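You operate a simulated robot arm through the tools that you are given. There is no shell and no other tool. Be economical: measure what you need, move in short steps, check, and stop when the job is done.

Carry out the task below with a simulated two-armed robot. There is one attempt and no reset: what you move stays moved.

JOB
Tag the amber bottle blue and the white bottle yellow from the small bin.
Fine: the amber one with the white cap; lay the lid on the white table meanwhile; the bin ends covered.

Only the result counts: the job must be done as asked and must still hold three seconds after the hand-in. Knocking over, shifting, dropping, spilling or breaking anything else fails it. A push-on lid holds only when it is set on centred and level and pressed home; a screw cap is set on level and turned clockwise until tight.

ROBOT AND FRAMES
Two 7-joint arms with fingered hands on one trunk that stands fixed in place. Base frame: the origin is at the foot of the trunk, x ahead of it, y to its left, z up; the work surface is at about z = 0.74. Units: m, rad, N and s.
The left shoulder is at [0.06, 0.177, 0.85], the right one opposite. Payload 4 kg a hand.
Tool frame (each hand has its own): the origin (TCP) lies between the finger pads and is the grasp point; the fingertips stand 0.037 m ahead of it; z points along the fingers, y is the line along which they close. The gripper opens to 0.124 m. The gripper's body begins 0.043 m behind the TCP. The gripper is a hand of 3 fingers: y runs from the thumb to the fingers, the wrist lies at [-0.015, -0.108, -0.202] in the tool frame.
Orientation is that of the tool frame in the base frame, as a unit quaternion [x, y, z, w]. With the fingers straight down and the wrist toward the robot, the tool's x, y and z point along [0, 1, 0], [1, 0, 0] and [0, 0, -1] of the base frame.

CONTROLS
- The arms move only by the tool servo_tool. It takes "left_targets", "right_targets" or both (then of equal length, played together; a hand with none holds still); each is a list that holds one entry, the list of rows, each a list of 6 numbers: the shift along the base's x, y, z in m, then the turn, a rotation vector about the base's x, y, z in rad. In form: [[[tx, ty, tz, ax, ay, az], ...]]. A call has 1 to 10 rows; each row shifts and turns the commanded pose from where the row before left it. A row lasts 0.2 s, in which the tool goes at most 0.05 m and 0.15 rad; a call with a longer step from one row to the next is refused whole. Where a pose cannot be reached the arm comes as near as it can. A force on the tool above 60 N (or 10 N above the force at the start of the call, whichever is more), or a blocked arm, ends the call early, and 0.2 s more pass. In this call time passes only in rows, and 0.2 s behind the last. It gives the time, the measured TCP pose, the force on the tool (base axes), the opening and the grip force at its end, in the units of the frame above (readings bear some noise), with the torque about the TCP (base axes, N m) and any sound that the robot's microphone picked up.
- Cameras (640 x 400 px; columns grow to the right, rows downward): "scene" is now at [0.0521, 0.0139, 1.4973]; the picture's right is [0.17, -0.98, 0.00], its down [-0.68, -0.12, -0.72] and it looks along [0.71, 0.13, -0.69] (base axes); focal length 227 px, centre (320, 200). "left" rides on the left gripper at [-0.064, -0.076, -0.137] in its tool frame; the picture's right is [-0.84, -0.26, 0.48], its down [0.48, -0.76, 0.43] and it looks along [0.26, 0.60, 0.76] (tool axes); focal length 256 px, centre (320, 200). "right" rides on the right gripper at [0.064, -0.076, -0.137] in its tool frame; the picture's right is [-0.84, 0.26, -0.48], its down [-0.48, -0.76, 0.43] and it looks along [-0.26, 0.60, 0.76] (tool axes); focal length 256 px, centre (320, 200). There is no depth. A picture from a camera that has moved, and an enlarged one, comes with that camera's place and axes in the base frame and with its lens.
- grab_frame(camera): a new picture of that camera. It takes no simulated time.
- raise_lower(by): slides the trunk up (or, below 0, down) by that many m; the arms and the scene camera ride with it, the base frame stays. It gives what a move gives, with no picture.
- finger_targets(index, middle, thumb_bend, thumb_turn, hand): sets how far each is bent, from 0 (flat) to 100 (curled in); at 30 the hand is open as for a grip, at 70 the pads meet at the TCP. One left out holds its place. A second passes; each finger stops where it meets its share of the squeeze, and holds until it gets a number again. It is the only way to open and close the hand. It gives what a move gives, with no picture; readings hold the bend of each and the force on the fingers (four entries, about 0 where the hand has none), thumb and palm. thumb_turn goes from beside the hand (0) to across from the fingers (100), as for a grip.
- head_to(pan, tilt): turns the head with the scene camera to pan (to the left, within 1.501 rad either way) and tilt (down, from -0.506 to 1.204), counted from straight ahead of the robot. It gives what a move gives.
- enlarge(camera, box): a new picture of the part [left, top, right, bottom] of that camera's present view, enlarged. It takes no simulated time.
- close_job(): hands the job in; it is judged then, once.

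Go step by step. Nothing tells you positions but the pictures and the camera data: compare them with the known pose of the tool, close in by small moves and look again before you grip or let go. The budget is 120 turns and 78 pictures, counting those below and the enlarged ones. Unless the task says otherwise, let go and move clear before handing in, and close with one line.

The tools are called by a JSON object that holds its "method" and its "body". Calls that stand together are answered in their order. servo_tool: Moves the arms, as the interface text tells. Its arguments: {"type":"object","properties":{"left_targets":{"type":"array"},"right_targets":{"type":"array"}},"required":[]} The other tools are called the same way: raise_lower (by) slides the trunk up or down; finger_targets (index, middle, thumb_bend, thumb_turn, hand) moves the fingers one by one; head_to (pan, tilt) turns the head that bears the scene camera; grab_frame (camera) takes a picture; enlarge (camera, box) takes an enlarged picture of a part of a camera's view; close_job () hands the job in.

At the start:

```text
t: 0.0
left_tool_pos: [0.5554, 0.3979, 1.1126]
left_orientation: [0.707, 0.707, 0.001, 0.0]
left_contact_force: [-0.7, -0.4, -0.3]
left_moment: [0.0, -0.03, -0.01]
left_width: 0.1238
left_grip_force: 0.0
left_shape: jaw
left_bend: [30.0, 30.0, 30.0, 98.0]
left_finger forces: [0.0, 0.1, 0.0, 0.0, 0.0, 0.0]
right_tool_pos: [0.6214, -0.1914, 1.1136]
right_orientation: [0.707, 0.708, -0.001, 0.0]
right_contact_force: [-0.5, 0.6, -0.4]
right_moment: [0.01, 0.02, -0.03]
right_width: 0.1234
right_grip_force: 0.0
right_shape: jaw
right_bend: [30.0, 30.0, 30.0, 98.0]
right_finger forces: [0.1, 0.1, 0.1, 0.0, 0.1, 0.1]
trunk travel left (down, up): [-0.375, 0.215]
head pan, tilt: [0.175, 0.763]
```

scene: 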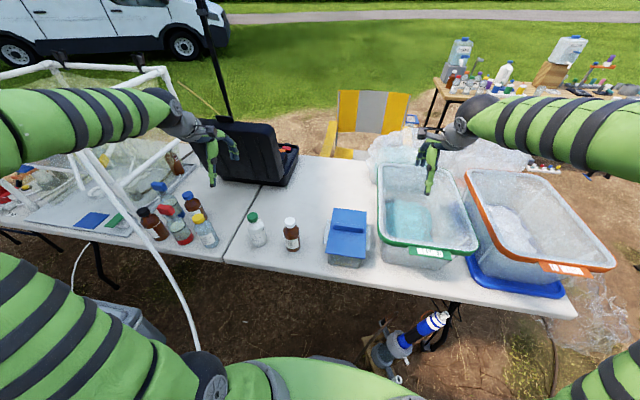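
right: 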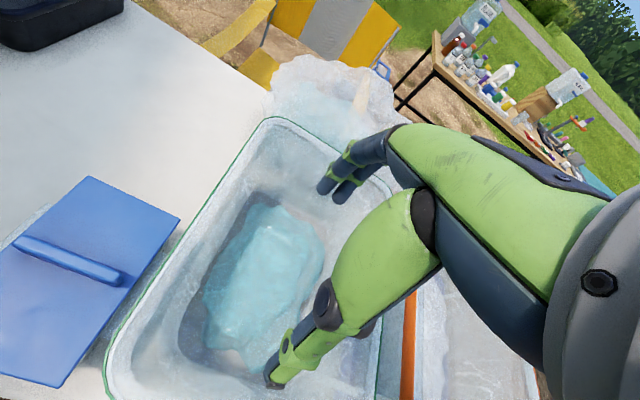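
left: 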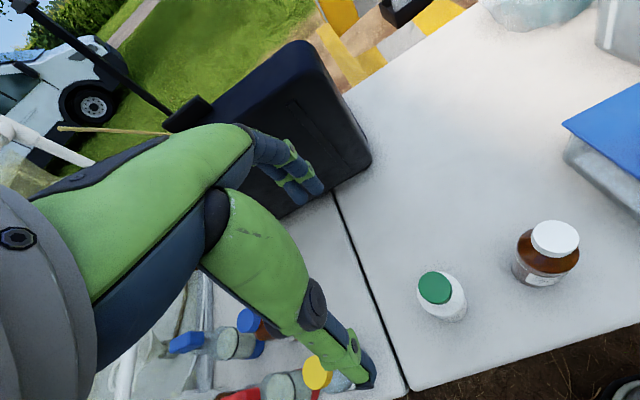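

I see a small clear bin with a blue lid, a white bottle with a green cap and an amber bottle with a white cap on the white table. I'll look closer at them first.

{"method": "enlarge", "body": {"camera": "scene", "box": [220, 190, 400, 300]}}

{"method": "enlarge", "body": {"camera": "left", "box": [380, 80, 640, 340]}}

{"method": "enlarge", "body": {"camera": "scene", "box": [60, 140, 240, 260]}}

```text
3.56 times, centred on (310, 245) of scene
camera zoom: at [0.0521, 0.0139, 1.4973], right [0.17, -0.98, 0.0], down [-0.68, -0.12, -0.72], along [0.71, 0.13, -0.69], focal length 806 px, centre (356, 40)
```

zoom: 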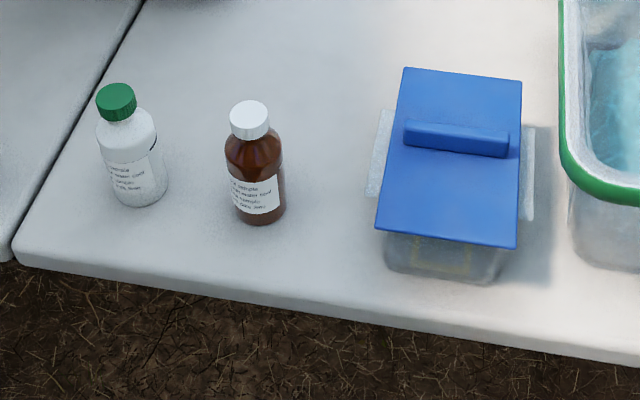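

```text
1.54 times, centred on (510, 210) of left
camera zoom: at [0.4794, 0.3345, 1.2495], right [-0.26, -0.84, -0.48], down [-0.76, 0.48, -0.43], along [0.6, 0.26, -0.76], focal length 394 px, centre (28, 185)
```

zoom: 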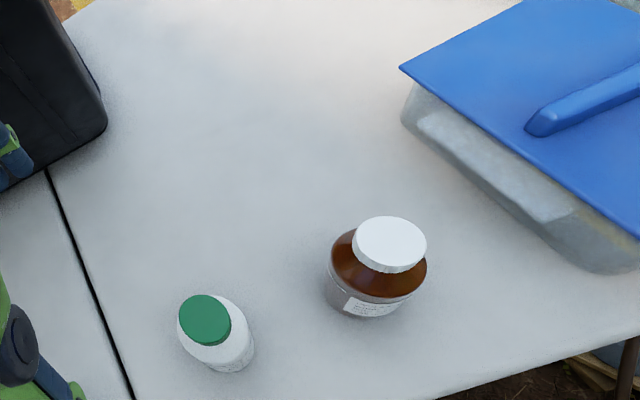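

```text
3.33 times, centred on (150, 200) of scene
camera zoom: at [0.0521, 0.0139, 1.4973], right [0.17, -0.98, 0.0], down [-0.68, -0.12, -0.72], along [0.71, 0.13, -0.69], focal length 756 px, centre (887, 200)
```

zoom: 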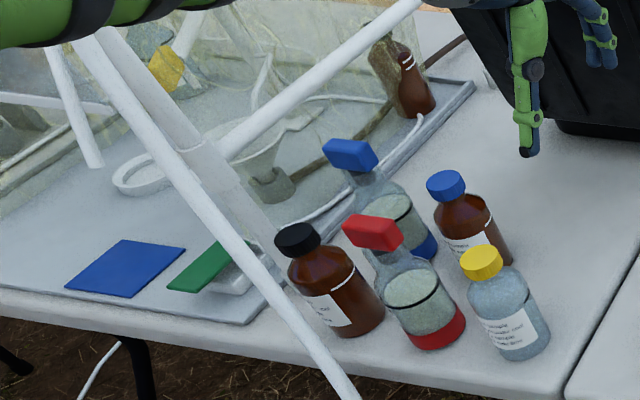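

The small bin sits near (0.60, 0.005) with its lid top at about z 0.826 and the handle running along y. The amber bottle is near (0.55, 0.21) and the white one near (0.55, 0.35). I'll bring the left hand over the lid handle and shift the right hand a little out of the way.

{"method": "servo_tool", "body": {"left_targets": [[[0.004, -0.044, -0.008, 0, 0, 0], [0.004, -0.044, -0.008, 0, 0, 0], [0.004, -0.044, -0.008, 0, 0, 0], [0.004, -0.044, -0.008, 0, 0, 0], [0.004, -0.044, -0.008, 0, 0, 0], [0.004, -0.044, -0.008, 0, 0, 0], [0.004, -0.044, -0.008, 0, 0, 0], [0.004, -0.044, -0.008, 0, 0, 0], [0.004, -0.041, -0.008, 0, 0, 0], [0.004, 0, -0.03, 0, 0, 0]]], "right_targets": [[[0, -0.02, 0, 0, 0, 0], [0, -0.02, 0, 0, 0, 0], [0, -0.02, 0, 0, 0, 0], [0, -0.02, 0, 0, 0, 0], [0, -0.02, 0, 0, 0, 0], [0, -0.02, 0, 0, 0, 0], [0, -0.02, 0, 0, 0, 0], [0, 0, 0, 0, 0, 0], [0, 0, 0, 0, 0, 0], [0, 0, 0, 0, 0, 0]]]}}

{"method": "grab_frame", "body": {"camera": "scene"}}

{"method": "grab_frame", "body": {"camera": "left"}}

```text
t: 2.2
left_tool_pos: [0.5936, 0.0056, 1.0098]
left_orientation: [0.707, 0.707, 0.0, 0.0]
left_contact_force: [0.0, 0.8, 0.3]
left_moment: [0.03, 0.01, -0.01]
left_width: 0.1237
left_grip_force: 0.2
left_shape: jaw
left_bend: [30.0, 30.0, 30.0, 98.0]
left_finger forces: [0.1, 0.0, 0.0, 0.0, 0.0, 0.0]
right_tool_pos: [0.6207, -0.3325, 1.114]
right_orientation: [0.707, 0.707, 0.0, -0.001]
right_contact_force: [-0.6, -0.7, 1.0]
right_moment: [0.0, 0.02, -0.01]
right_width: 0.1238
right_grip_force: 0.1
right_shape: jaw
right_bend: [30.0, 30.0, 30.0, 98.0]
right_finger forces: [0.0, 0.1, 0.0, 0.1, 0.1, 0.1]
trunk travel left (down, up): [-0.375, 0.215]
head pan, tilt: [0.175, 0.763]
```

```text
71 pictures are left
camera scene: at [0.0523, 0.0137, 1.4974], right [0.17, -0.98, 0.0], down [-0.68, -0.12, -0.72], along [0.71, 0.13, -0.69], focal length 227 px, centre (320, 200)
```

scene: 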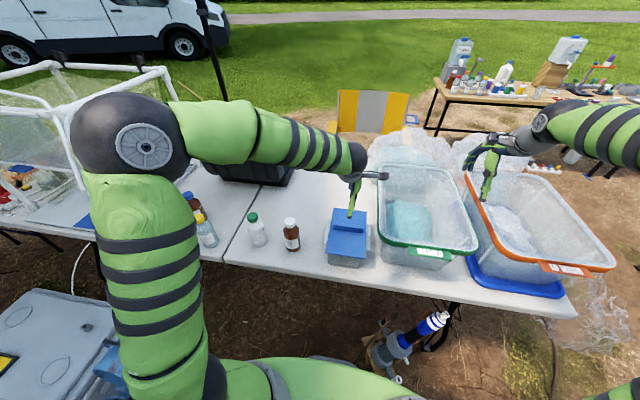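

```text
70 pictures are left
camera left: at [0.5192, -0.0585, 1.1472], right [-0.26, -0.84, -0.48], down [-0.76, 0.48, -0.43], along [0.6, 0.26, -0.76], focal length 256 px, centre (320, 200)
```

left: 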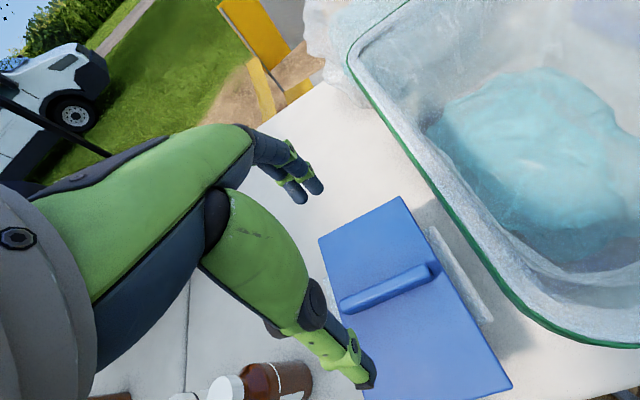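

The handle is confirmed at about (0.596, 0.003). I'll descend with the fingers on either side of it.

{"method": "servo_tool", "body": {"left_targets": [[[0.001, 0, -0.04, 0, 0, 0], [0.001, 0, -0.04, 0, 0, 0], [0, 0, -0.03, 0, 0, 0], [0, 0, -0.02, 0, 0, 0]]]}}

{"method": "grab_frame", "body": {"camera": "left"}}

{"method": "enlarge", "body": {"camera": "scene", "box": [290, 160, 410, 280]}}

```text
t: 3.2
left_tool_pos: [0.5974, 0.0075, 0.8793]
left_orientation: [0.707, 0.707, 0.0, 0.0]
left_contact_force: [0.2, 0.0, -0.7]
left_moment: [0.01, -0.01, -0.01]
left_width: 0.1237
left_grip_force: 0.2
left_shape: jaw
left_bend: [30.0, 30.0, 30.0, 98.0]
left_finger forces: [0.0, 0.0, 0.1, 0.1, 0.0, 0.0]
right_tool_pos: [0.6214, -0.3314, 1.1144]
right_orientation: [0.707, 0.707, 0.001, 0.0]
right_contact_force: [-0.1, 0.7, 0.1]
right_moment: [0.05, 0.0, 0.01]
right_width: 0.1235
right_grip_force: 0.1
right_shape: jaw
right_bend: [30.0, 30.0, 30.0, 98.0]
right_finger forces: [0.1, 0.1, 0.0, 0.0, 0.0, 0.0]
trunk travel left (down, up): [-0.375, 0.215]
head pan, tilt: [0.175, 0.763]
```

```text
69 pictures are left
camera left: at [0.521, -0.0577, 1.0168], right [-0.26, -0.84, -0.48], down [-0.76, 0.48, -0.43], along [0.6, 0.26, -0.76], focal length 256 px, centre (320, 200)
```

left: 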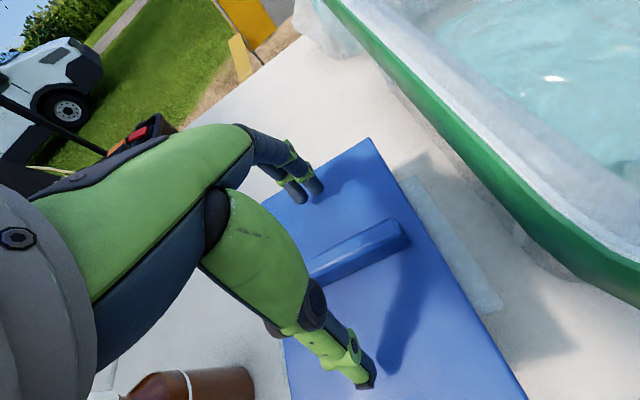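

```text
3.33 times, centred on (350, 220) of scene
camera zoom: at [0.0523, 0.0137, 1.4974], right [0.17, -0.98, 0.0], down [-0.68, -0.12, -0.72], along [0.71, 0.13, -0.69], focal length 756 px, centre (220, 133)
```

zoom: 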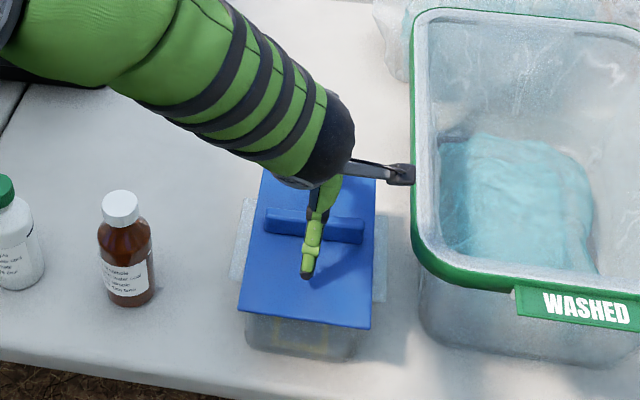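

The hand straddles the handle with clearance. I'll go slightly lower and close.

{"method": "servo_tool", "body": {"left_targets": [[[0, -0.003, -0.008, 0, 0, 0]]]}}

{"method": "finger_targets", "body": {"hand": "left", "index": 72, "middle": 72, "thumb_bend": 72}}

{"method": "grab_frame", "body": {"camera": "left"}}

```text
t: 3.6
left_tool_pos: [0.5955, 0.0043, 0.8722]
left_orientation: [0.708, 0.707, -0.001, 0.001]
left_contact_force: [0.3, -0.7, -0.4]
left_moment: [0.01, -0.01, -0.04]
left_width: 0.1236
left_grip_force: 0.1
left_shape: jaw
left_bend: [30.0, 30.0, 30.0, 98.0]
left_finger forces: [0.0, 0.1, 0.0, 0.0, 0.0, 0.0]
right_tool_pos: [0.6194, -0.3303, 1.1136]
right_orientation: [0.707, 0.707, 0.0, 0.0]
right_contact_force: [-0.2, -0.2, -0.8]
right_moment: [0.01, 0.02, 0.01]
right_width: 0.1234
right_grip_force: 0.1
right_shape: jaw
right_bend: [30.0, 30.0, 30.0, 98.0]
right_finger forces: [0.0, 0.0, 0.0, 0.1, 0.1, 0.0]
trunk travel left (down, up): [-0.375, 0.215]
head pan, tilt: [0.175, 0.763]
```

```text
t: 4.6
left_tool_pos: [0.5964, 0.0048, 0.8721]
left_orientation: [0.707, 0.707, 0.0, 0.0]
left_contact_force: [-1.3, -1.2, 2.0]
left_moment: [-0.06, -0.31, -0.19]
left_width: 0.0205
left_grip_force: 21.2
left_shape: fingers
left_bend: [64.0, 65.0, 65.0, 97.0]
left_finger forces: [10.5, 10.0, 0.0, 0.0, 21.8, 0.0]
right_tool_pos: [0.6203, -0.3326, 1.1136]
right_orientation: [0.707, 0.707, 0.0, 0.0]
right_contact_force: [0.0, -0.1, 0.3]
right_moment: [-0.01, -0.03, 0.01]
right_width: 0.1237
right_grip_force: 0.1
right_shape: jaw
right_bend: [30.0, 30.0, 30.0, 98.0]
right_finger forces: [0.0, 0.0, 0.0, 0.0, 0.1, 0.1]
trunk travel left (down, up): [-0.375, 0.215]
head pan, tilt: [0.175, 0.763]
```

```text
67 pictures are left
camera left: at [0.5208, -0.061, 1.0093], right [-0.26, -0.84, -0.48], down [-0.76, 0.48, -0.43], along [0.6, 0.25, -0.76], focal length 256 px, centre (320, 200)
```

left: 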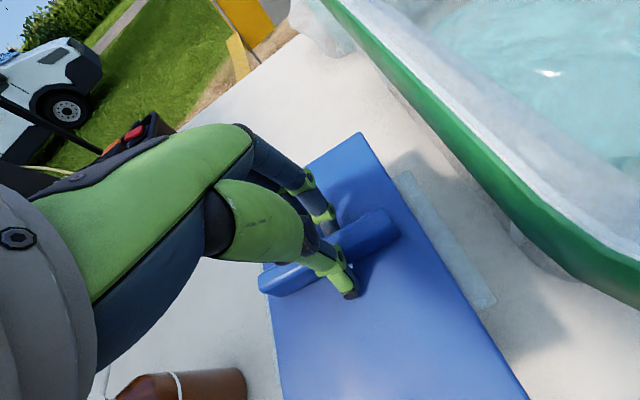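

The handle, about 2 cm thick, is gripped at 21 N. I'll lift slowly and straight up.

{"method": "servo_tool", "body": {"left_targets": [[[0, 0, 0.005, 0, 0, 0], [0, 0, 0.01, 0, 0, 0], [0, 0, 0.02, 0, 0, 0], [0, 0, 0.03, 0, 0, 0], [0, 0, 0.03, 0, 0, 0], [0, 0, 0.03, 0, 0, 0]]]}}

{"method": "enlarge", "body": {"camera": "scene", "box": [230, 150, 410, 280]}}

```text
t: 6.0
left_tool_pos: [0.597, 0.0037, 0.9971]
left_orientation: [0.708, 0.706, 0.0, 0.0]
left_contact_force: [-0.4, -0.3, -1.2]
left_moment: [-0.03, -0.02, 0.02]
left_width: 0.0192
left_grip_force: 20.4
left_shape: fingers
left_bend: [64.0, 66.0, 66.0, 96.0]
left_finger forces: [11.6, 7.2, 0.0, 0.0, 21.3, 0.0]
right_tool_pos: [0.6201, -0.332, 1.1148]
right_orientation: [0.707, 0.707, 0.0, 0.0]
right_contact_force: [-0.2, -0.6, 0.8]
right_moment: [-0.03, 0.0, 0.01]
right_width: 0.1235
right_grip_force: 0.0
right_shape: jaw
right_bend: [30.0, 30.0, 30.0, 98.0]
right_finger forces: [0.1, 0.0, 0.0, 0.1, 0.1, 0.1]
trunk travel left (down, up): [-0.375, 0.215]
head pan, tilt: [0.175, 0.763]
```

```text
3.08 times, centred on (320, 215) of scene
camera zoom: at [0.052, 0.0139, 1.4973], right [0.17, -0.98, 0.0], down [-0.68, -0.12, -0.72], along [0.71, 0.13, -0.69], focal length 698 px, centre (320, 154)
```

zoom: 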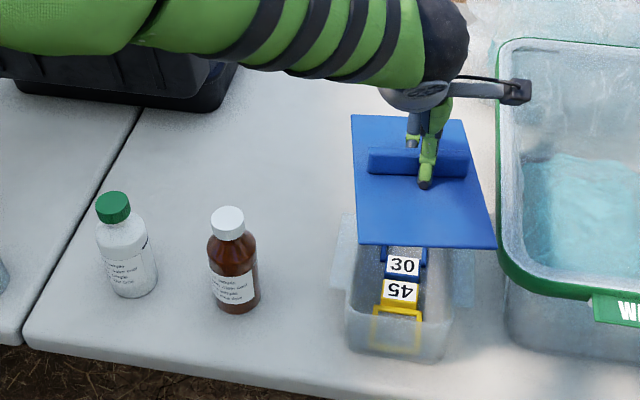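

The lid came off freely, and inside the bin I see a blue tag and a yellow tag. I'll carry the lid to the empty table area near (0.83, 0.15).

{"method": "servo_tool", "body": {"left_targets": [[[0.039, 0.024, 0, 0, 0, 0], [0.039, 0.024, 0, 0, 0, 0], [0.039, 0.024, 0, 0, 0, 0], [0.039, 0.024, 0, 0, 0, 0], [0.039, 0.024, 0, 0, 0, 0], [0.039, 0.024, 0, 0, 0, 0], [0, 0, -0.04, 0, 0, 0], [0, 0, -0.04, 0, 0, 0], [0, 0, -0.03, 0, 0, 0], [0, 0, -0.02, 0, 0, 0]]]}}

{"method": "grab_frame", "body": {"camera": "scene"}}

{"method": "enlarge", "body": {"camera": "scene", "box": [310, 200, 390, 270]}}

```text
t: 8.2
left_tool_pos: [0.8308, 0.1462, 0.8679]
left_orientation: [0.708, 0.707, 0.0, 0.0]
left_contact_force: [-0.2, 0.5, -1.4]
left_moment: [0.0, -0.02, 0.0]
left_width: 0.0191
left_grip_force: 19.1
left_shape: fingers
left_bend: [64.0, 66.0, 66.0, 96.0]
left_finger forces: [11.4, 7.2, 0.0, 0.0, 20.2, 0.0]
right_tool_pos: [0.6211, -0.3326, 1.1144]
right_orientation: [0.708, 0.706, 0.0, 0.0]
right_contact_force: [-0.8, -0.3, -0.6]
right_moment: [0.01, 0.0, -0.01]
right_width: 0.1236
right_grip_force: 0.0
right_shape: jaw
right_bend: [30.0, 30.0, 30.0, 98.0]
right_finger forces: [0.1, 0.0, 0.0, 0.1, 0.1, 0.0]
trunk travel left (down, up): [-0.375, 0.215]
head pan, tilt: [0.175, 0.763]
```

```text
65 pictures are left
camera scene: at [0.0524, 0.0138, 1.4973], right [0.17, -0.98, 0.0], down [-0.68, -0.12, -0.72], along [0.71, 0.13, -0.69], focal length 227 px, centre (320, 200)
```

scene: 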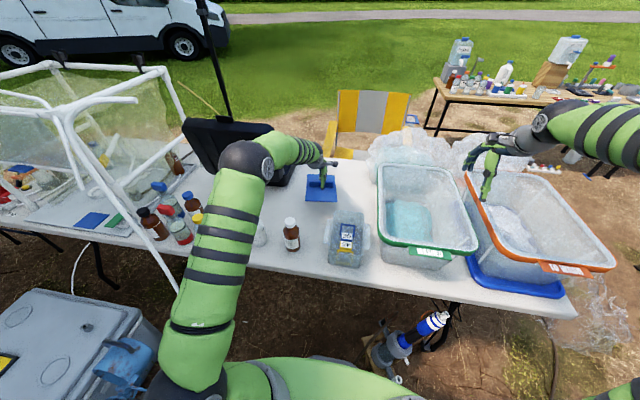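

```text
5.71 times, centred on (350, 235) of scene
camera zoom: at [0.0524, 0.0138, 1.4973], right [0.17, -0.98, 0.0], down [-0.68, -0.12, -0.72], along [0.71, 0.13, -0.69], focal length 1295 px, centre (149, 0)
```

zoom: 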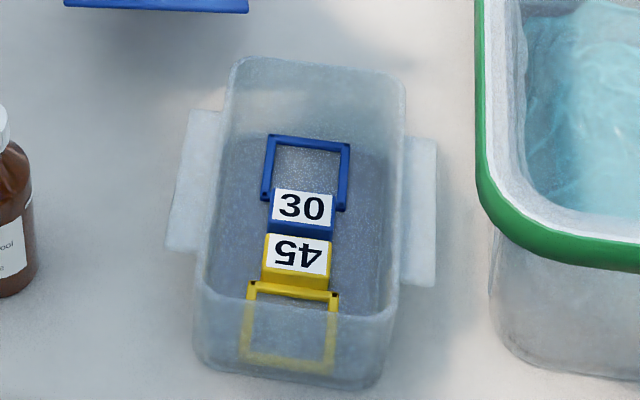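

The tags are number blocks, each with a square hanger loop to drop over a bottle's neck. Next I'll set the lid down gently until it contacts.

{"method": "servo_tool", "body": {"left_targets": [[[0, 0, -0.025, 0, 0, 0], [0, 0, -0.02, 0, 0, 0], [0, 0, -0.008, 0, 0, 0], [0, 0, -0.005, 0, 0, 0]]]}}

{"method": "enlarge", "body": {"camera": "scene", "box": [280, 150, 360, 220]}}

```text
t: 9.2
left_tool_pos: [0.8314, 0.1471, 0.8088]
left_orientation: [0.707, 0.707, 0.0, 0.0]
left_contact_force: [0.2, 0.1, -0.1]
left_moment: [-0.01, -0.06, -0.03]
left_width: 0.0191
left_grip_force: 19.9
left_shape: fingers
left_bend: [64.0, 66.0, 66.0, 96.0]
left_finger forces: [11.7, 7.2, 0.1, 0.0, 21.0, 0.0]
right_tool_pos: [0.6202, -0.3315, 1.1149]
right_orientation: [0.707, 0.707, 0.001, 0.0]
right_contact_force: [-0.4, -0.2, 0.7]
right_moment: [-0.04, 0.01, -0.04]
right_width: 0.1235
right_grip_force: 0.1
right_shape: jaw
right_bend: [30.0, 30.0, 30.0, 98.0]
right_finger forces: [0.0, 0.0, 0.0, 0.0, 0.1, 0.1]
trunk travel left (down, up): [-0.375, 0.215]
head pan, tilt: [0.175, 0.763]
```

```text
5.71 times, centred on (320, 185) of scene
camera zoom: at [0.0522, 0.0138, 1.4974], right [0.17, -0.98, 0.0], down [-0.68, -0.12, -0.72], along [0.71, 0.13, -0.69], focal length 1295 px, centre (320, 286)
```

zoom: 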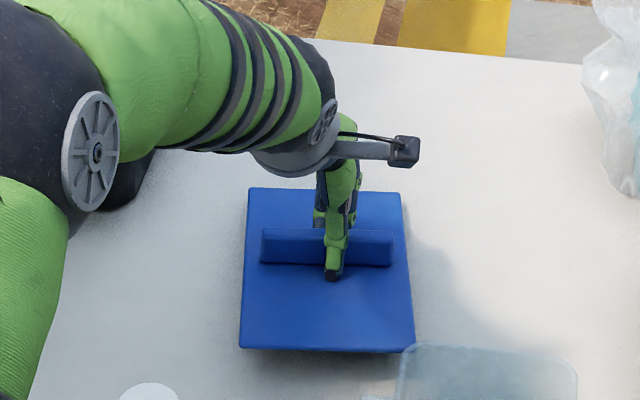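

It is still a little above the table. I'll keep lowering in small steps.

{"method": "servo_tool", "body": {"left_targets": [[[0, 0, -0.005, 0, 0, 0], [0, 0, -0.004, 0, 0, 0], [0, 0, -0.003, 0, 0, 0]]]}}

{"method": "enlarge", "body": {"camera": "scene", "box": [280, 150, 360, 220]}}

```text
t: 10.0
left_tool_pos: [0.8311, 0.1468, 0.7981]
left_orientation: [0.707, 0.707, 0.0, 0.0]
left_contact_force: [-0.6, -1.4, 3.1]
left_moment: [-0.04, -0.35, -0.06]
left_width: 0.02
left_grip_force: 21.4
left_shape: fingers
left_bend: [63.0, 66.0, 66.0, 96.0]
left_finger forces: [13.1, 8.1, 0.0, 0.0, 21.3, 0.1]
right_tool_pos: [0.6203, -0.3309, 1.1136]
right_orientation: [0.707, 0.707, 0.0, -0.001]
right_contact_force: [-1.2, 0.1, 1.0]
right_moment: [-0.01, 0.02, 0.0]
right_width: 0.1236
right_grip_force: 0.0
right_shape: jaw
right_bend: [30.0, 30.0, 30.0, 98.0]
right_finger forces: [0.0, 0.0, 0.0, 0.0, 0.0, 0.1]
trunk travel left (down, up): [-0.375, 0.215]
head pan, tilt: [0.175, 0.763]
```

```text
5.71 times, centred on (320, 185) of scene
camera zoom: at [0.0517, 0.0137, 1.4974], right [0.17, -0.98, 0.0], down [-0.68, -0.12, -0.72], along [0.71, 0.13, -0.69], focal length 1295 px, centre (320, 286)
```

zoom: 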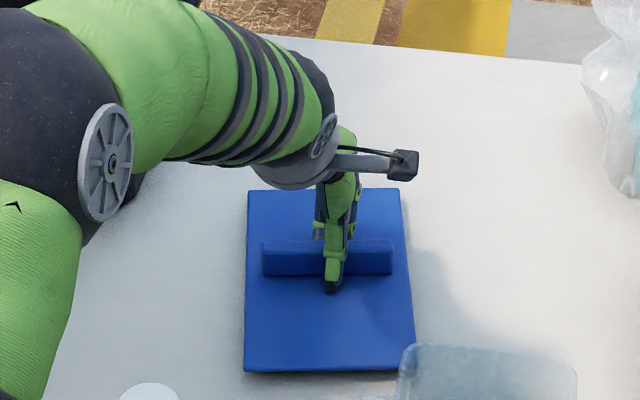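

The lid has touched down at TCP z 0.798. I'll open and rise.

{"method": "finger_targets", "body": {"hand": "left", "index": 40, "middle": 40, "thumb_bend": 40}}

{"method": "servo_tool", "body": {"left_targets": [[[0, 0, 0.03, 0, 0, 0], [0, 0, 0.045, 0, 0, 0], [0, 0, 0.045, 0, 0, 0], [0, 0, 0.045, 0, 0, 0], [0, 0, 0.045, 0, 0, 0], [-0.045, 0, 0, 0, 0, 0], [-0.045, -0.01, 0, 0, 0, 0], [-0.045, -0.02, 0, 0, 0, 0], [-0.02, -0.045, 0, 0, 0, 0], [0, -0.04, 0, 0, 0, 0]]]}}

{"method": "grab_frame", "body": {"camera": "left"}}

{"method": "grab_frame", "body": {"camera": "scene"}}

```text
t: 11.0
left_tool_pos: [0.8299, 0.1472, 0.7965]
left_orientation: [0.707, 0.707, 0.0, -0.001]
left_contact_force: [-0.1, 0.2, -0.1]
left_moment: [0.0, 0.0, -0.01]
left_width: 0.0931
left_grip_force: 0.1
left_shape: fingers
left_bend: [40.0, 40.0, 40.0, 97.0]
left_finger forces: [0.0, 0.1, 0.0, 0.1, 0.0, 0.1]
right_tool_pos: [0.6206, -0.3313, 1.1153]
right_orientation: [0.707, 0.707, -0.001, 0.0]
right_contact_force: [0.4, -0.7, 0.6]
right_moment: [0.03, 0.01, 0.0]
right_width: 0.1234
right_grip_force: 0.1
right_shape: jaw
right_bend: [30.0, 30.0, 30.0, 98.0]
right_finger forces: [0.0, 0.0, 0.1, 0.0, 0.0, 0.0]
trunk travel left (down, up): [-0.375, 0.215]
head pan, tilt: [0.175, 0.763]
```

```text
t: 13.2
left_tool_pos: [0.6746, 0.0323, 1.0075]
left_orientation: [0.706, 0.708, 0.0, 0.0]
left_contact_force: [0.0, -0.8, -0.5]
left_moment: [0.02, -0.02, 0.01]
left_width: 0.0931
left_grip_force: 0.2
left_shape: fingers
left_bend: [40.0, 40.0, 40.0, 98.0]
left_finger forces: [0.0, 0.0, 0.0, 0.0, 0.0, 0.0]
right_tool_pos: [0.6203, -0.332, 1.1142]
right_orientation: [0.707, 0.707, -0.001, 0.0]
right_contact_force: [-0.4, 0.0, -0.2]
right_moment: [0.01, -0.03, -0.04]
right_width: 0.1235
right_grip_force: 0.0
right_shape: jaw
right_bend: [30.0, 30.0, 30.0, 98.0]
right_finger forces: [0.0, 0.0, 0.0, 0.1, 0.0, 0.0]
trunk travel left (down, up): [-0.375, 0.215]
head pan, tilt: [0.175, 0.763]
```

```text
61 pictures are left
camera left: at [0.6005, -0.0322, 1.1443], right [-0.26, -0.84, -0.48], down [-0.76, 0.48, -0.43], along [0.6, 0.26, -0.76], focal length 256 px, centre (320, 200)
```

left: 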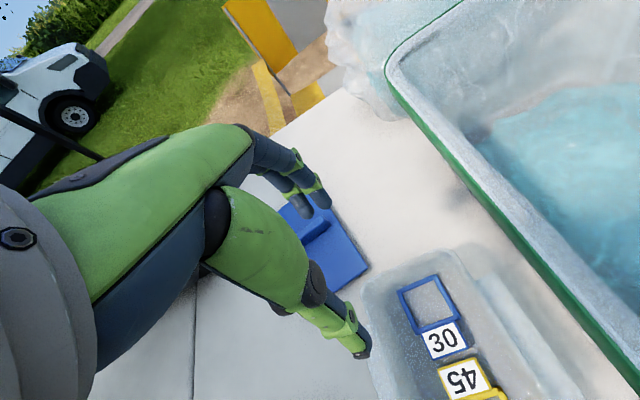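

```text
60 pictures are left
camera scene: at [0.0523, 0.0133, 1.4973], right [0.17, -0.98, 0.0], down [-0.68, -0.12, -0.72], along [0.71, 0.13, -0.69], focal length 227 px, centre (320, 200)
```

scene: 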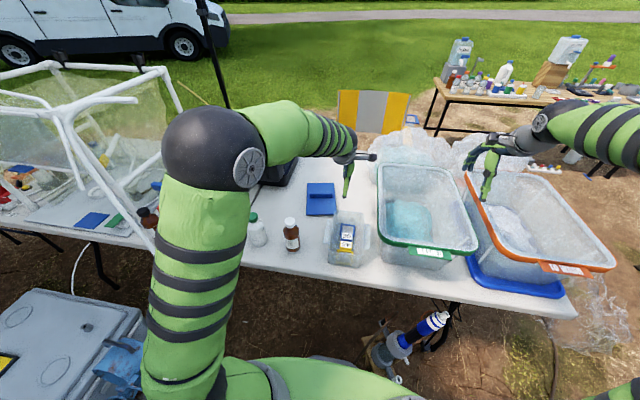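

The lid lies clear on the table and both tags are visible. The blue block is near (0.62, 0.005, 0.76) with its loop toward +x. The yellow block is near (0.58, 0.005) with its loop toward the robot. I'll turn the hand 90° so it closes along y and look again from above.

{"method": "servo_tool", "body": {"left_targets": [[[-0.01, -0.005, 0, 0, 0, -0.149], [-0.01, -0.005, 0, 0, 0, -0.149], [-0.01, -0.005, 0, 0, 0, -0.149], [-0.01, -0.005, 0, 0, 0, -0.149], [-0.01, -0.005, 0, 0, 0, -0.149], [-0.005, -0.003, 0, 0, 0, -0.149], [0, 0, 0, 0, 0, -0.149], [0, 0, 0, 0, 0, -0.149], [0, 0, 0, 0, 0, -0.149], [0, 0, 0, 0, 0, -0.149]]]}}

{"method": "servo_tool", "body": {"left_targets": [[[0, 0, 0, 0, 0, -0.08], [0, 0, -0.03, 0, 0, 0], [0, 0, -0.03, 0, 0, 0]]]}}

{"method": "grab_frame", "body": {"camera": "left"}}

{"method": "enlarge", "body": {"camera": "scene", "box": [290, 150, 410, 280]}}

```text
t: 15.4
left_tool_pos: [0.6213, 0.0043, 1.0076]
left_orientation: [0.999, 0.04, 0.0, 0.001]
left_contact_force: [0.0, 0.2, 0.4]
left_moment: [0.01, 0.0, -0.01]
left_width: 0.0931
left_grip_force: 0.1
left_shape: fingers
left_bend: [40.0, 40.0, 40.0, 98.0]
left_finger forces: [0.0, 0.0, 0.0, 0.0, 0.0, 0.0]
right_tool_pos: [0.6206, -0.3311, 1.1145]
right_orientation: [0.708, 0.707, 0.0, 0.0]
right_contact_force: [0.4, 0.4, 0.6]
right_moment: [0.01, -0.01, 0.04]
right_width: 0.1237
right_grip_force: 0.0
right_shape: jaw
right_bend: [30.0, 30.0, 30.0, 98.0]
right_finger forces: [0.0, 0.1, 0.0, 0.0, 0.0, 0.0]
trunk travel left (down, up): [-0.375, 0.215]
head pan, tilt: [0.175, 0.763]
```

```text
t: 16.2
left_tool_pos: [0.6205, 0.0053, 0.9464]
left_orientation: [1.0, 0.0, -0.001, 0.001]
left_contact_force: [0.2, 0.5, -0.5]
left_moment: [-0.02, 0.0, -0.01]
left_width: 0.0931
left_grip_force: 0.1
left_shape: fingers
left_bend: [40.0, 40.0, 40.0, 98.0]
left_finger forces: [0.0, 0.0, 0.0, 0.0, 0.1, 0.0]
right_tool_pos: [0.6205, -0.3316, 1.1161]
right_orientation: [0.707, 0.707, 0.0, -0.001]
right_contact_force: [-0.1, -0.5, -0.2]
right_moment: [0.01, -0.01, 0.01]
right_width: 0.1237
right_grip_force: 0.0
right_shape: jaw
right_bend: [30.0, 30.0, 30.0, 98.0]
right_finger forces: [0.1, 0.1, 0.0, 0.0, 0.0, 0.0]
trunk travel left (down, up): [-0.375, 0.215]
head pan, tilt: [0.175, 0.763]
```

```text
59 pictures are left
camera left: at [0.5583, 0.0795, 1.0839], right [-0.84, 0.26, -0.48], down [0.48, 0.76, -0.43], along [0.25, -0.6, -0.76], focal length 256 px, centre (320, 200)
```

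left: 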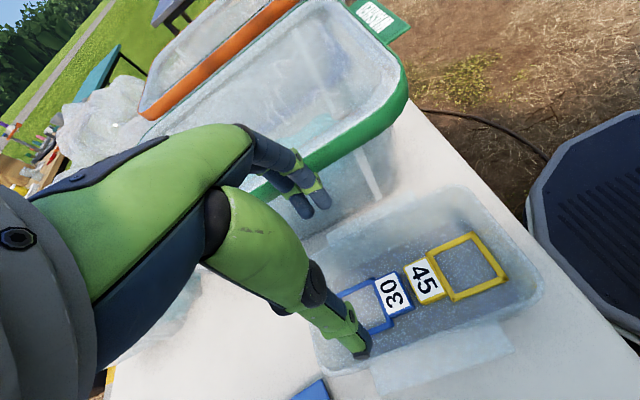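

```text
3.08 times, centred on (350, 215) of scene
camera zoom: at [0.0524, 0.0139, 1.4974], right [0.17, -0.98, 0.0], down [-0.68, -0.12, -0.72], along [0.71, 0.13, -0.69], focal length 698 px, centre (228, 154)
```

zoom: 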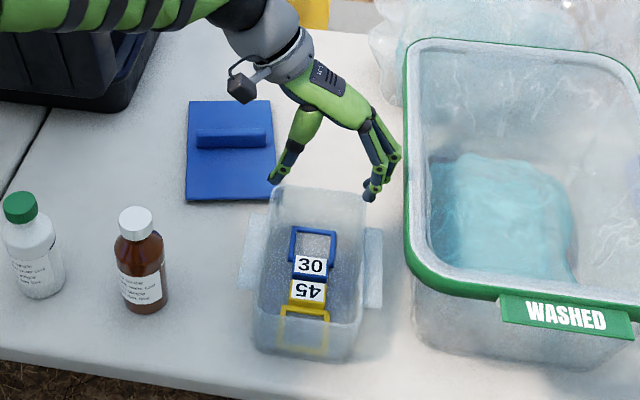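

{"method": "enlarge", "body": {"camera": "left", "box": [300, 180, 560, 400]}}

```text
1.82 times, centred on (430, 290) of left
camera zoom: at [0.5583, 0.0795, 1.0839], right [-0.84, 0.26, -0.48], down [0.48, 0.76, -0.43], along [0.25, -0.6, -0.76], focal length 465 px, centre (120, 36)
```

zoom: 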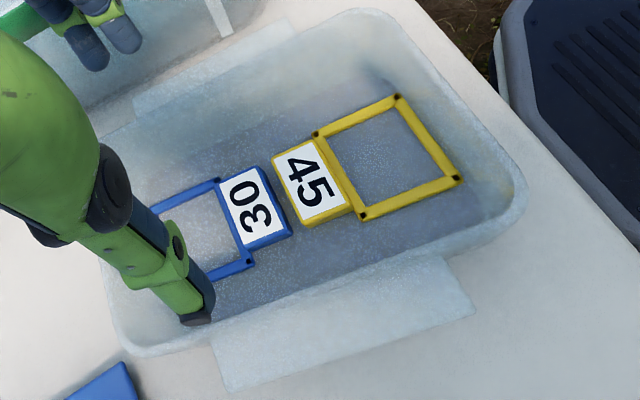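

Measured: the blue block spans x 0.604–0.634 and y −0.020–0.026, the yellow block x 0.564–0.594, and each loop is about 0.058 square. I'll narrow the hand above the bin to check that the knuckles fit inside the walls.

{"method": "finger_targets", "body": {"hand": "left", "index": 51, "middle": 51, "thumb_bend": 51}}

{"method": "servo_tool", "body": {"left_targets": [[[-0.005, -0.002, -0.04, 0, 0, 0], [0, 0, -0.04, 0, 0, 0]]]}}

{"method": "enlarge", "body": {"camera": "left", "box": [160, 100, 560, 400]}}

{"method": "enlarge", "body": {"camera": "scene", "box": [310, 180, 410, 270]}}

```text
t: 17.2
left_tool_pos: [0.621, 0.0047, 0.9479]
left_orientation: [1.0, 0.0, 0.0, 0.0]
left_contact_force: [-1.2, 0.1, 0.1]
left_moment: [0.0, -0.01, 0.02]
left_width: 0.0594
left_grip_force: 0.0
left_shape: fingers
left_bend: [51.0, 51.0, 51.0, 98.0]
left_finger forces: [0.0, 0.0, 0.0, 0.0, 0.1, 0.0]
right_tool_pos: [0.6204, -0.3318, 1.1146]
right_orientation: [0.707, 0.707, 0.0, 0.0]
right_contact_force: [0.3, -1.1, 0.1]
right_moment: [0.01, -0.01, 0.03]
right_width: 0.1234
right_grip_force: 0.1
right_shape: jaw
right_bend: [30.0, 30.0, 30.0, 98.0]
right_finger forces: [0.1, 0.1, 0.0, 0.1, 0.0, 0.0]
trunk travel left (down, up): [-0.375, 0.215]
head pan, tilt: [0.175, 0.763]
```

```text
t: 17.8
left_tool_pos: [0.6157, 0.0017, 0.8658]
left_orientation: [1.0, 0.001, -0.001, 0.0]
left_contact_force: [0.4, 0.4, -0.1]
left_moment: [-0.01, -0.01, 0.01]
left_width: 0.0592
left_grip_force: 0.1
left_shape: fingers
left_bend: [51.0, 51.0, 51.0, 98.0]
left_finger forces: [0.0, 0.1, 0.0, 0.1, 0.1, 0.0]
right_tool_pos: [0.621, -0.3318, 1.1147]
right_orientation: [0.707, 0.707, -0.001, -0.001]
right_contact_force: [0.0, -0.2, 0.4]
right_moment: [0.0, -0.01, 0.01]
right_width: 0.1236
right_grip_force: 0.1
right_shape: jaw
right_bend: [30.0, 30.0, 30.0, 98.0]
right_finger forces: [0.0, 0.1, 0.0, 0.1, 0.0, 0.1]
trunk travel left (down, up): [-0.375, 0.215]
head pan, tilt: [0.175, 0.763]
```

```text
1.33 times, centred on (360, 250) of left
camera zoom: at [0.553, 0.077, 1.0037], right [-0.84, 0.26, -0.48], down [0.48, 0.76, -0.44], along [0.26, -0.6, -0.76], focal length 341 px, centre (267, 133)
```

zoom: 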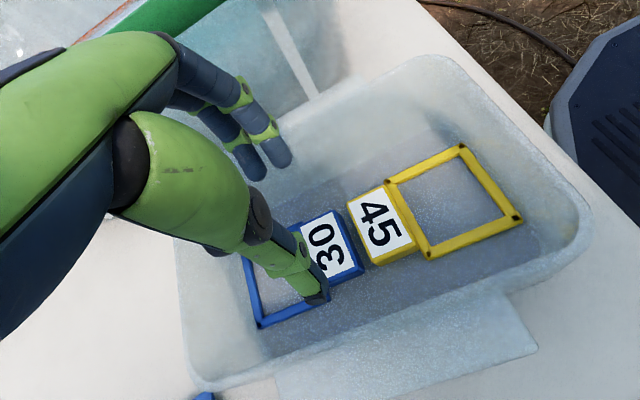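

```text
4.44 times, centred on (360, 225) of scene
camera zoom: at [0.0526, 0.0139, 1.4974], right [0.17, -0.98, 0.0], down [-0.68, -0.12, -0.72], along [0.71, 0.13, -0.69], focal length 1008 px, centre (142, 89)
```

zoom: 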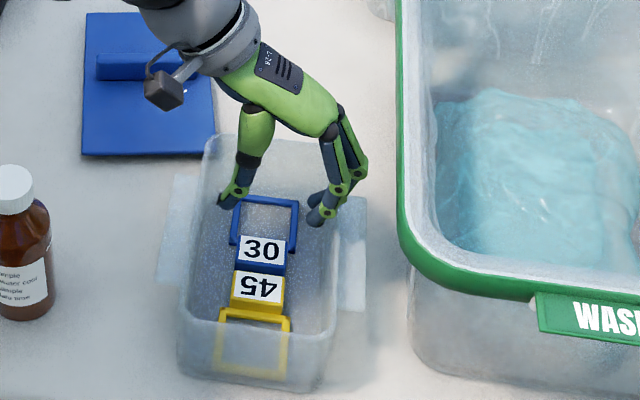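

The knuckles bulge about 4 cm beyond the fingertips at this bend, which is too wide for the bin. I'll keep the fingers straighter and the thumb more bent, shift the hand toward +y, tilt it slightly, and check again above the rim.

{"method": "servo_tool", "body": {"left_targets": [[[0, 0.01, 0.01, -0.045, 0, 0], [0, 0.009, 0.01, -0.045, 0, 0]]]}}

{"method": "finger_targets", "body": {"hand": "left", "index": 40, "middle": 40, "thumb_bend": 61}}

{"method": "enlarge", "body": {"camera": "left", "box": [160, 100, 560, 400]}}

{"method": "enlarge", "body": {"camera": "scene", "box": [310, 180, 410, 270]}}

```text
t: 18.4
left_tool_pos: [0.616, 0.0206, 0.8882]
left_orientation: [0.999, 0.001, 0.001, 0.046]
left_contact_force: [0.0, -1.1, 0.4]
left_moment: [0.01, 0.02, 0.01]
left_width: 0.0592
left_grip_force: 0.0
left_shape: fingers
left_bend: [51.0, 51.0, 51.0, 98.0]
left_finger forces: [0.0, 0.1, 0.0, 0.0, 0.1, 0.0]
right_tool_pos: [0.6204, -0.3311, 1.1138]
right_orientation: [0.707, 0.707, 0.0, 0.0]
right_contact_force: [0.3, -0.4, 0.4]
right_moment: [0.02, -0.02, -0.01]
right_width: 0.1235
right_grip_force: 0.0
right_shape: jaw
right_bend: [30.0, 30.0, 30.0, 98.0]
right_finger forces: [0.0, 0.1, 0.0, 0.0, 0.0, 0.0]
trunk travel left (down, up): [-0.375, 0.215]
head pan, tilt: [0.175, 0.763]
```

```text
t: 19.4
left_tool_pos: [0.6158, 0.0211, 0.888]
left_orientation: [0.999, 0.0, 0.0, 0.046]
left_contact_force: [0.6, 0.1, 0.1]
left_moment: [0.02, 0.01, 0.0]
left_width: 0.0607
left_grip_force: 0.0
left_shape: fingers
left_bend: [40.0, 40.0, 61.0, 98.0]
left_finger forces: [0.1, 0.1, 0.1, 0.1, 0.0, 0.1]
right_tool_pos: [0.6197, -0.3308, 1.1153]
right_orientation: [0.707, 0.707, 0.0, 0.0]
right_contact_force: [0.0, 0.0, 0.2]
right_moment: [-0.01, 0.0, -0.03]
right_width: 0.1237
right_grip_force: 0.0
right_shape: jaw
right_bend: [30.0, 30.0, 30.0, 98.0]
right_finger forces: [0.1, 0.1, 0.1, 0.0, 0.1, 0.2]
trunk travel left (down, up): [-0.375, 0.215]
head pan, tilt: [0.175, 0.763]
```

```text
1.33 times, centred on (360, 250) of left
camera zoom: at [0.553, 0.1076, 1.0171], right [-0.84, 0.21, -0.5], down [0.48, 0.72, -0.5], along [0.26, -0.66, -0.7], focal length 341 px, centre (267, 133)
```

zoom: 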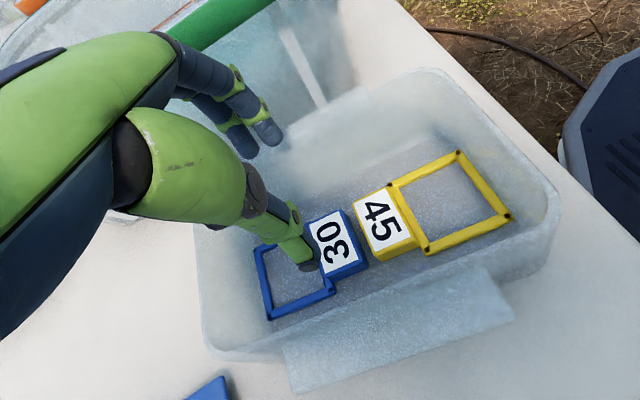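

```text
4.44 times, centred on (360, 225) of scene
camera zoom: at [0.0522, 0.0138, 1.4973], right [0.17, -0.98, 0.0], down [-0.68, -0.12, -0.72], along [0.71, 0.13, -0.69], focal length 1008 px, centre (142, 89)
```

zoom: 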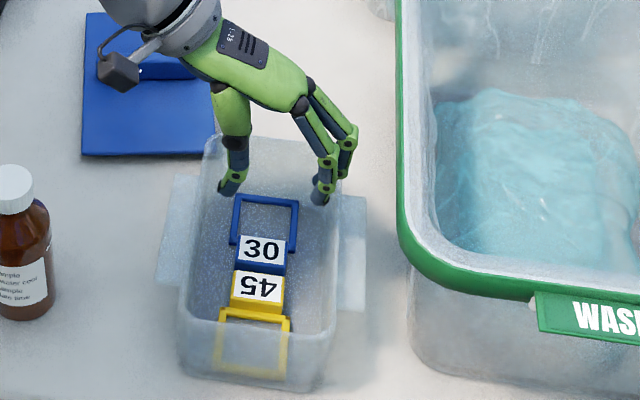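

The finger bulge is now within the rim, with tips inside −0.028 and +0.03. I'll shift 3 mm toward +y and descend into the bin, watching force.

{"method": "servo_tool", "body": {"left_targets": [[[0, 0.003, -0.02, 0, 0, 0], [0, 0, -0.025, 0, 0, 0], [0, 0, -0.02, 0, 0, 0], [0, 0, -0.018, 0, 0, 0]]]}}

{"method": "enlarge", "body": {"camera": "left", "box": [160, 100, 560, 400]}}

{"method": "enlarge", "body": {"camera": "scene", "box": [310, 180, 410, 270]}}

```text
t: 20.4
left_tool_pos: [0.6161, 0.0246, 0.8046]
left_orientation: [0.999, 0.0, 0.0, 0.044]
left_contact_force: [-0.1, 0.5, 0.6]
left_moment: [0.0, -0.01, 0.03]
left_width: 0.0608
left_grip_force: 0.3
left_shape: fingers
left_bend: [40.0, 40.0, 61.0, 98.0]
left_finger forces: [0.0, 0.6, 0.1, 0.0, 0.0, 0.1]
right_tool_pos: [0.6206, -0.3316, 1.1135]
right_orientation: [0.707, 0.707, 0.0, 0.001]
right_contact_force: [0.2, 0.8, 0.6]
right_moment: [0.01, -0.01, 0.01]
right_width: 0.1237
right_grip_force: 0.1
right_shape: jaw
right_bend: [30.0, 30.0, 30.0, 98.0]
right_finger forces: [0.0, 0.0, 0.0, 0.0, 0.0, 0.0]
trunk travel left (down, up): [-0.375, 0.215]
head pan, tilt: [0.175, 0.763]
```

```text
1.33 times, centred on (360, 250) of left
camera zoom: at [0.5532, 0.1114, 0.9341], right [-0.84, 0.21, -0.5], down [0.48, 0.72, -0.5], along [0.26, -0.66, -0.7], focal length 341 px, centre (267, 133)
```

zoom: 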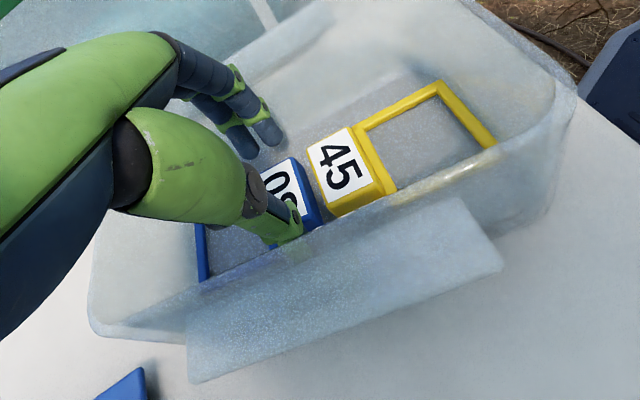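

```text
4.44 times, centred on (360, 225) of scene
camera zoom: at [0.0523, 0.014, 1.4973], right [0.17, -0.98, 0.0], down [-0.68, -0.12, -0.72], along [0.71, 0.13, -0.69], focal length 1008 px, centre (142, 89)
```

zoom: 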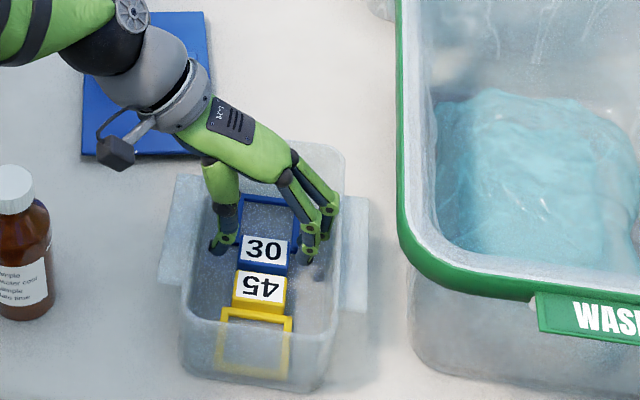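

The middle finger feels a light 0.6 N touch, probably the bin wall. There is slack toward the block, so I'll shift 6 mm toward +y before going lower.

{"method": "servo_tool", "body": {"left_targets": [[[0, 0.006, 0, 0, 0, 0], [0, 0, -0.006, 0, 0, 0], [0, 0, -0.006, 0, 0, 0]]]}}

{"method": "enlarge", "body": {"camera": "left", "box": [200, 140, 480, 350]}}

{"method": "enlarge", "body": {"camera": "scene", "box": [310, 180, 410, 270]}}

```text
t: 21.2
left_tool_pos: [0.6164, 0.0299, 0.7923]
left_orientation: [0.999, 0.0, -0.001, 0.045]
left_contact_force: [-0.2, -0.4, 0.5]
left_moment: [0.0, -0.01, 0.06]
left_width: 0.0609
left_grip_force: 0.1
left_shape: fingers
left_bend: [40.0, 40.0, 61.0, 98.0]
left_finger forces: [0.0, 0.1, 0.0, 0.0, 0.1, 0.1]
right_tool_pos: [0.6206, -0.3316, 1.1149]
right_orientation: [0.708, 0.706, 0.0, 0.001]
right_contact_force: [0.5, 0.2, 0.2]
right_moment: [0.01, 0.01, -0.02]
right_width: 0.1238
right_grip_force: 0.0
right_shape: jaw
right_bend: [30.0, 30.0, 30.0, 98.0]
right_finger forces: [0.0, 0.0, 0.0, 0.1, 0.1, 0.0]
trunk travel left (down, up): [-0.375, 0.215]
head pan, tilt: [0.175, 0.763]
```

```text
1.90 times, centred on (340, 245) of left
camera zoom: at [0.5529, 0.117, 0.9218], right [-0.84, 0.21, -0.5], down [0.48, 0.72, -0.5], along [0.25, -0.66, -0.7], focal length 488 px, centre (282, 114)
```

zoom: 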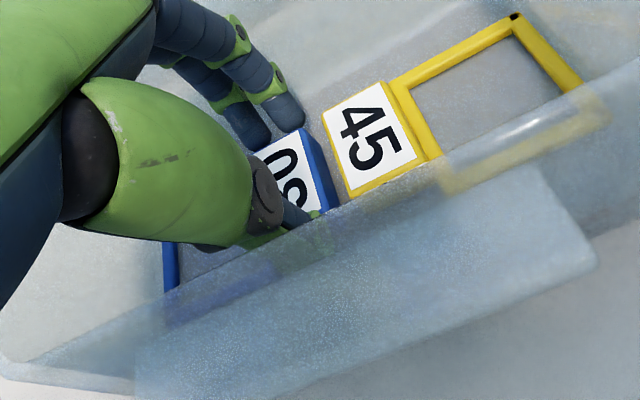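

```text
4.44 times, centred on (360, 225) of scene
camera zoom: at [0.0522, 0.0138, 1.4973], right [0.17, -0.98, 0.0], down [-0.68, -0.12, -0.72], along [0.71, 0.13, -0.69], focal length 1008 px, centre (142, 89)
```

zoom: 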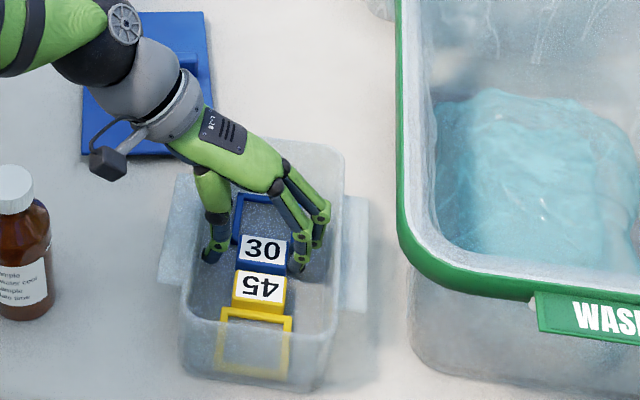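

The fingers and thumb now flank the blue block and clear the walls. I'll go a few mm deeper and close gently.

{"method": "servo_tool", "body": {"left_targets": [[[0, 0, -0.004, 0, 0, 0], [0, 0, -0.002, 0, 0, 0]]]}}

{"method": "finger_targets", "body": {"hand": "left", "index": 46, "middle": 46, "thumb_bend": 67}}

{"method": "enlarge", "body": {"camera": "scene", "box": [310, 180, 410, 270]}}

```text
t: 21.8
left_tool_pos: [0.6167, 0.0311, 0.7873]
left_orientation: [0.999, 0.0, 0.0, 0.045]
left_contact_force: [0.2, 0.6, 4.5]
left_moment: [0.09, 0.02, 0.02]
left_width: 0.061
left_grip_force: 2.7
left_shape: fingers
left_bend: [40.0, 40.0, 61.0, 98.0]
left_finger forces: [0.0, 0.0, 0.1, 0.1, 4.6, 0.1]
right_tool_pos: [0.6209, -0.3322, 1.1155]
right_orientation: [0.707, 0.707, 0.0, 0.0]
right_contact_force: [0.0, -0.2, 0.6]
right_moment: [0.01, 0.01, 0.0]
right_width: 0.1235
right_grip_force: 0.0
right_shape: jaw
right_bend: [30.0, 30.0, 30.0, 98.0]
right_finger forces: [0.0, 0.0, 0.0, 0.0, 0.0, 0.1]
trunk travel left (down, up): [-0.375, 0.215]
head pan, tilt: [0.175, 0.763]
```

```text
t: 22.8
left_tool_pos: [0.6158, 0.0303, 0.7861]
left_orientation: [0.999, 0.0, 0.0, 0.045]
left_contact_force: [0.2, 0.8, 1.4]
left_moment: [-0.04, -0.02, 0.01]
left_width: 0.0475
left_grip_force: 2.5
left_shape: fingers
left_bend: [45.0, 45.0, 66.0, 97.0]
left_finger forces: [1.0, 1.3, 0.1, 0.0, 3.4, 0.1]
right_tool_pos: [0.6206, -0.3318, 1.1133]
right_orientation: [0.707, 0.707, -0.001, 0.0]
right_contact_force: [-0.1, -0.7, 0.0]
right_moment: [-0.02, 0.01, 0.0]
right_width: 0.1237
right_grip_force: 0.2
right_shape: jaw
right_bend: [30.0, 30.0, 30.0, 98.0]
right_finger forces: [0.1, 0.0, 0.1, 0.0, 0.1, 0.1]
trunk travel left (down, up): [-0.375, 0.215]
head pan, tilt: [0.175, 0.763]
```

```text
4.44 times, centred on (360, 225) of scene
camera zoom: at [0.0521, 0.0139, 1.4973], right [0.17, -0.98, 0.0], down [-0.68, -0.12, -0.72], along [0.71, 0.13, -0.69], focal length 1008 px, centre (142, 89)
```

zoom: 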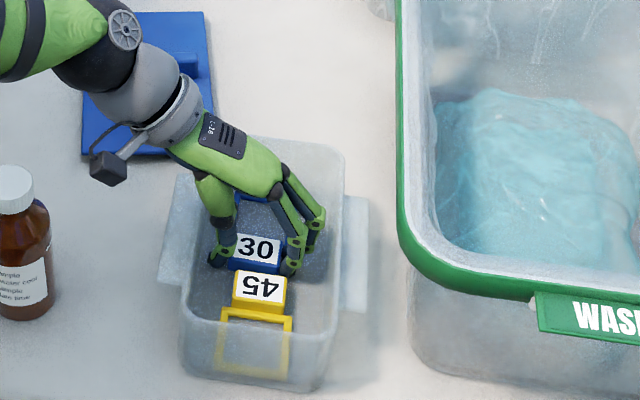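

The thumb touched the floor and all three digits are now on the block (0.0475 m wide). I'll squeeze more.

{"method": "finger_targets", "body": {"hand": "left", "index": 56, "middle": 56, "thumb_bend": 76}}

{"method": "servo_tool", "body": {"left_targets": [[[0, 0, 0.005, 0, 0, 0], [0, 0, 0.01, 0, 0, 0]]]}}

{"method": "enlarge", "body": {"camera": "scene", "box": [310, 180, 410, 270]}}

```text
t: 23.8
left_tool_pos: [0.6153, 0.0301, 0.7869]
left_orientation: [0.999, 0.0, 0.0, 0.045]
left_contact_force: [0.7, -2.0, 8.7]
left_moment: [-0.52, -0.02, -0.02]
left_width: 0.0435
left_grip_force: 20.8
left_shape: fingers
left_bend: [48.0, 48.0, 67.0, 96.0]
left_finger forces: [11.1, 10.5, 0.0, 0.0, 20.3, 0.1]
right_tool_pos: [0.6206, -0.332, 1.1155]
right_orientation: [0.707, 0.707, 0.0, 0.0]
right_contact_force: [0.6, 0.4, -0.6]
right_moment: [-0.01, -0.01, 0.0]
right_width: 0.1237
right_grip_force: 0.0
right_shape: jaw
right_bend: [30.0, 30.0, 30.0, 98.0]
right_finger forces: [0.1, 0.0, 0.0, 0.0, 0.0, 0.0]
trunk travel left (down, up): [-0.375, 0.215]
head pan, tilt: [0.175, 0.763]
```

```text
t: 24.4
left_tool_pos: [0.6164, 0.0311, 0.8017]
left_orientation: [0.999, 0.0, 0.001, 0.044]
left_contact_force: [0.2, -0.1, -0.3]
left_moment: [0.02, 0.01, -0.02]
left_width: 0.0432
left_grip_force: 21.2
left_shape: fingers
left_bend: [48.0, 49.0, 67.0, 96.0]
left_finger forces: [11.2, 9.7, 0.0, 0.0, 21.0, 0.0]
right_tool_pos: [0.6207, -0.3327, 1.114]
right_orientation: [0.707, 0.707, 0.0, 0.0]
right_contact_force: [0.5, -0.5, -0.1]
right_moment: [0.02, 0.01, 0.01]
right_width: 0.1239
right_grip_force: 0.0
right_shape: jaw
right_bend: [30.0, 30.0, 30.0, 98.0]
right_finger forces: [0.0, 0.0, 0.1, 0.0, 0.0, 0.0]
trunk travel left (down, up): [-0.375, 0.215]
head pan, tilt: [0.175, 0.763]
```

```text
4.44 times, centred on (360, 225) of scene
camera zoom: at [0.0521, 0.0138, 1.4973], right [0.17, -0.98, 0.0], down [-0.68, -0.12, -0.72], along [0.71, 0.13, -0.69], focal length 1008 px, centre (142, 89)
```

zoom: 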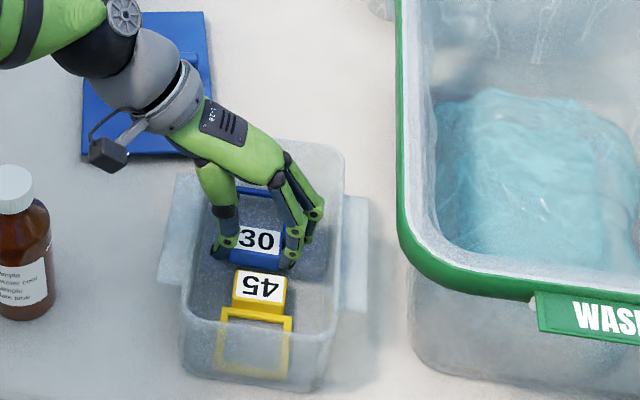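

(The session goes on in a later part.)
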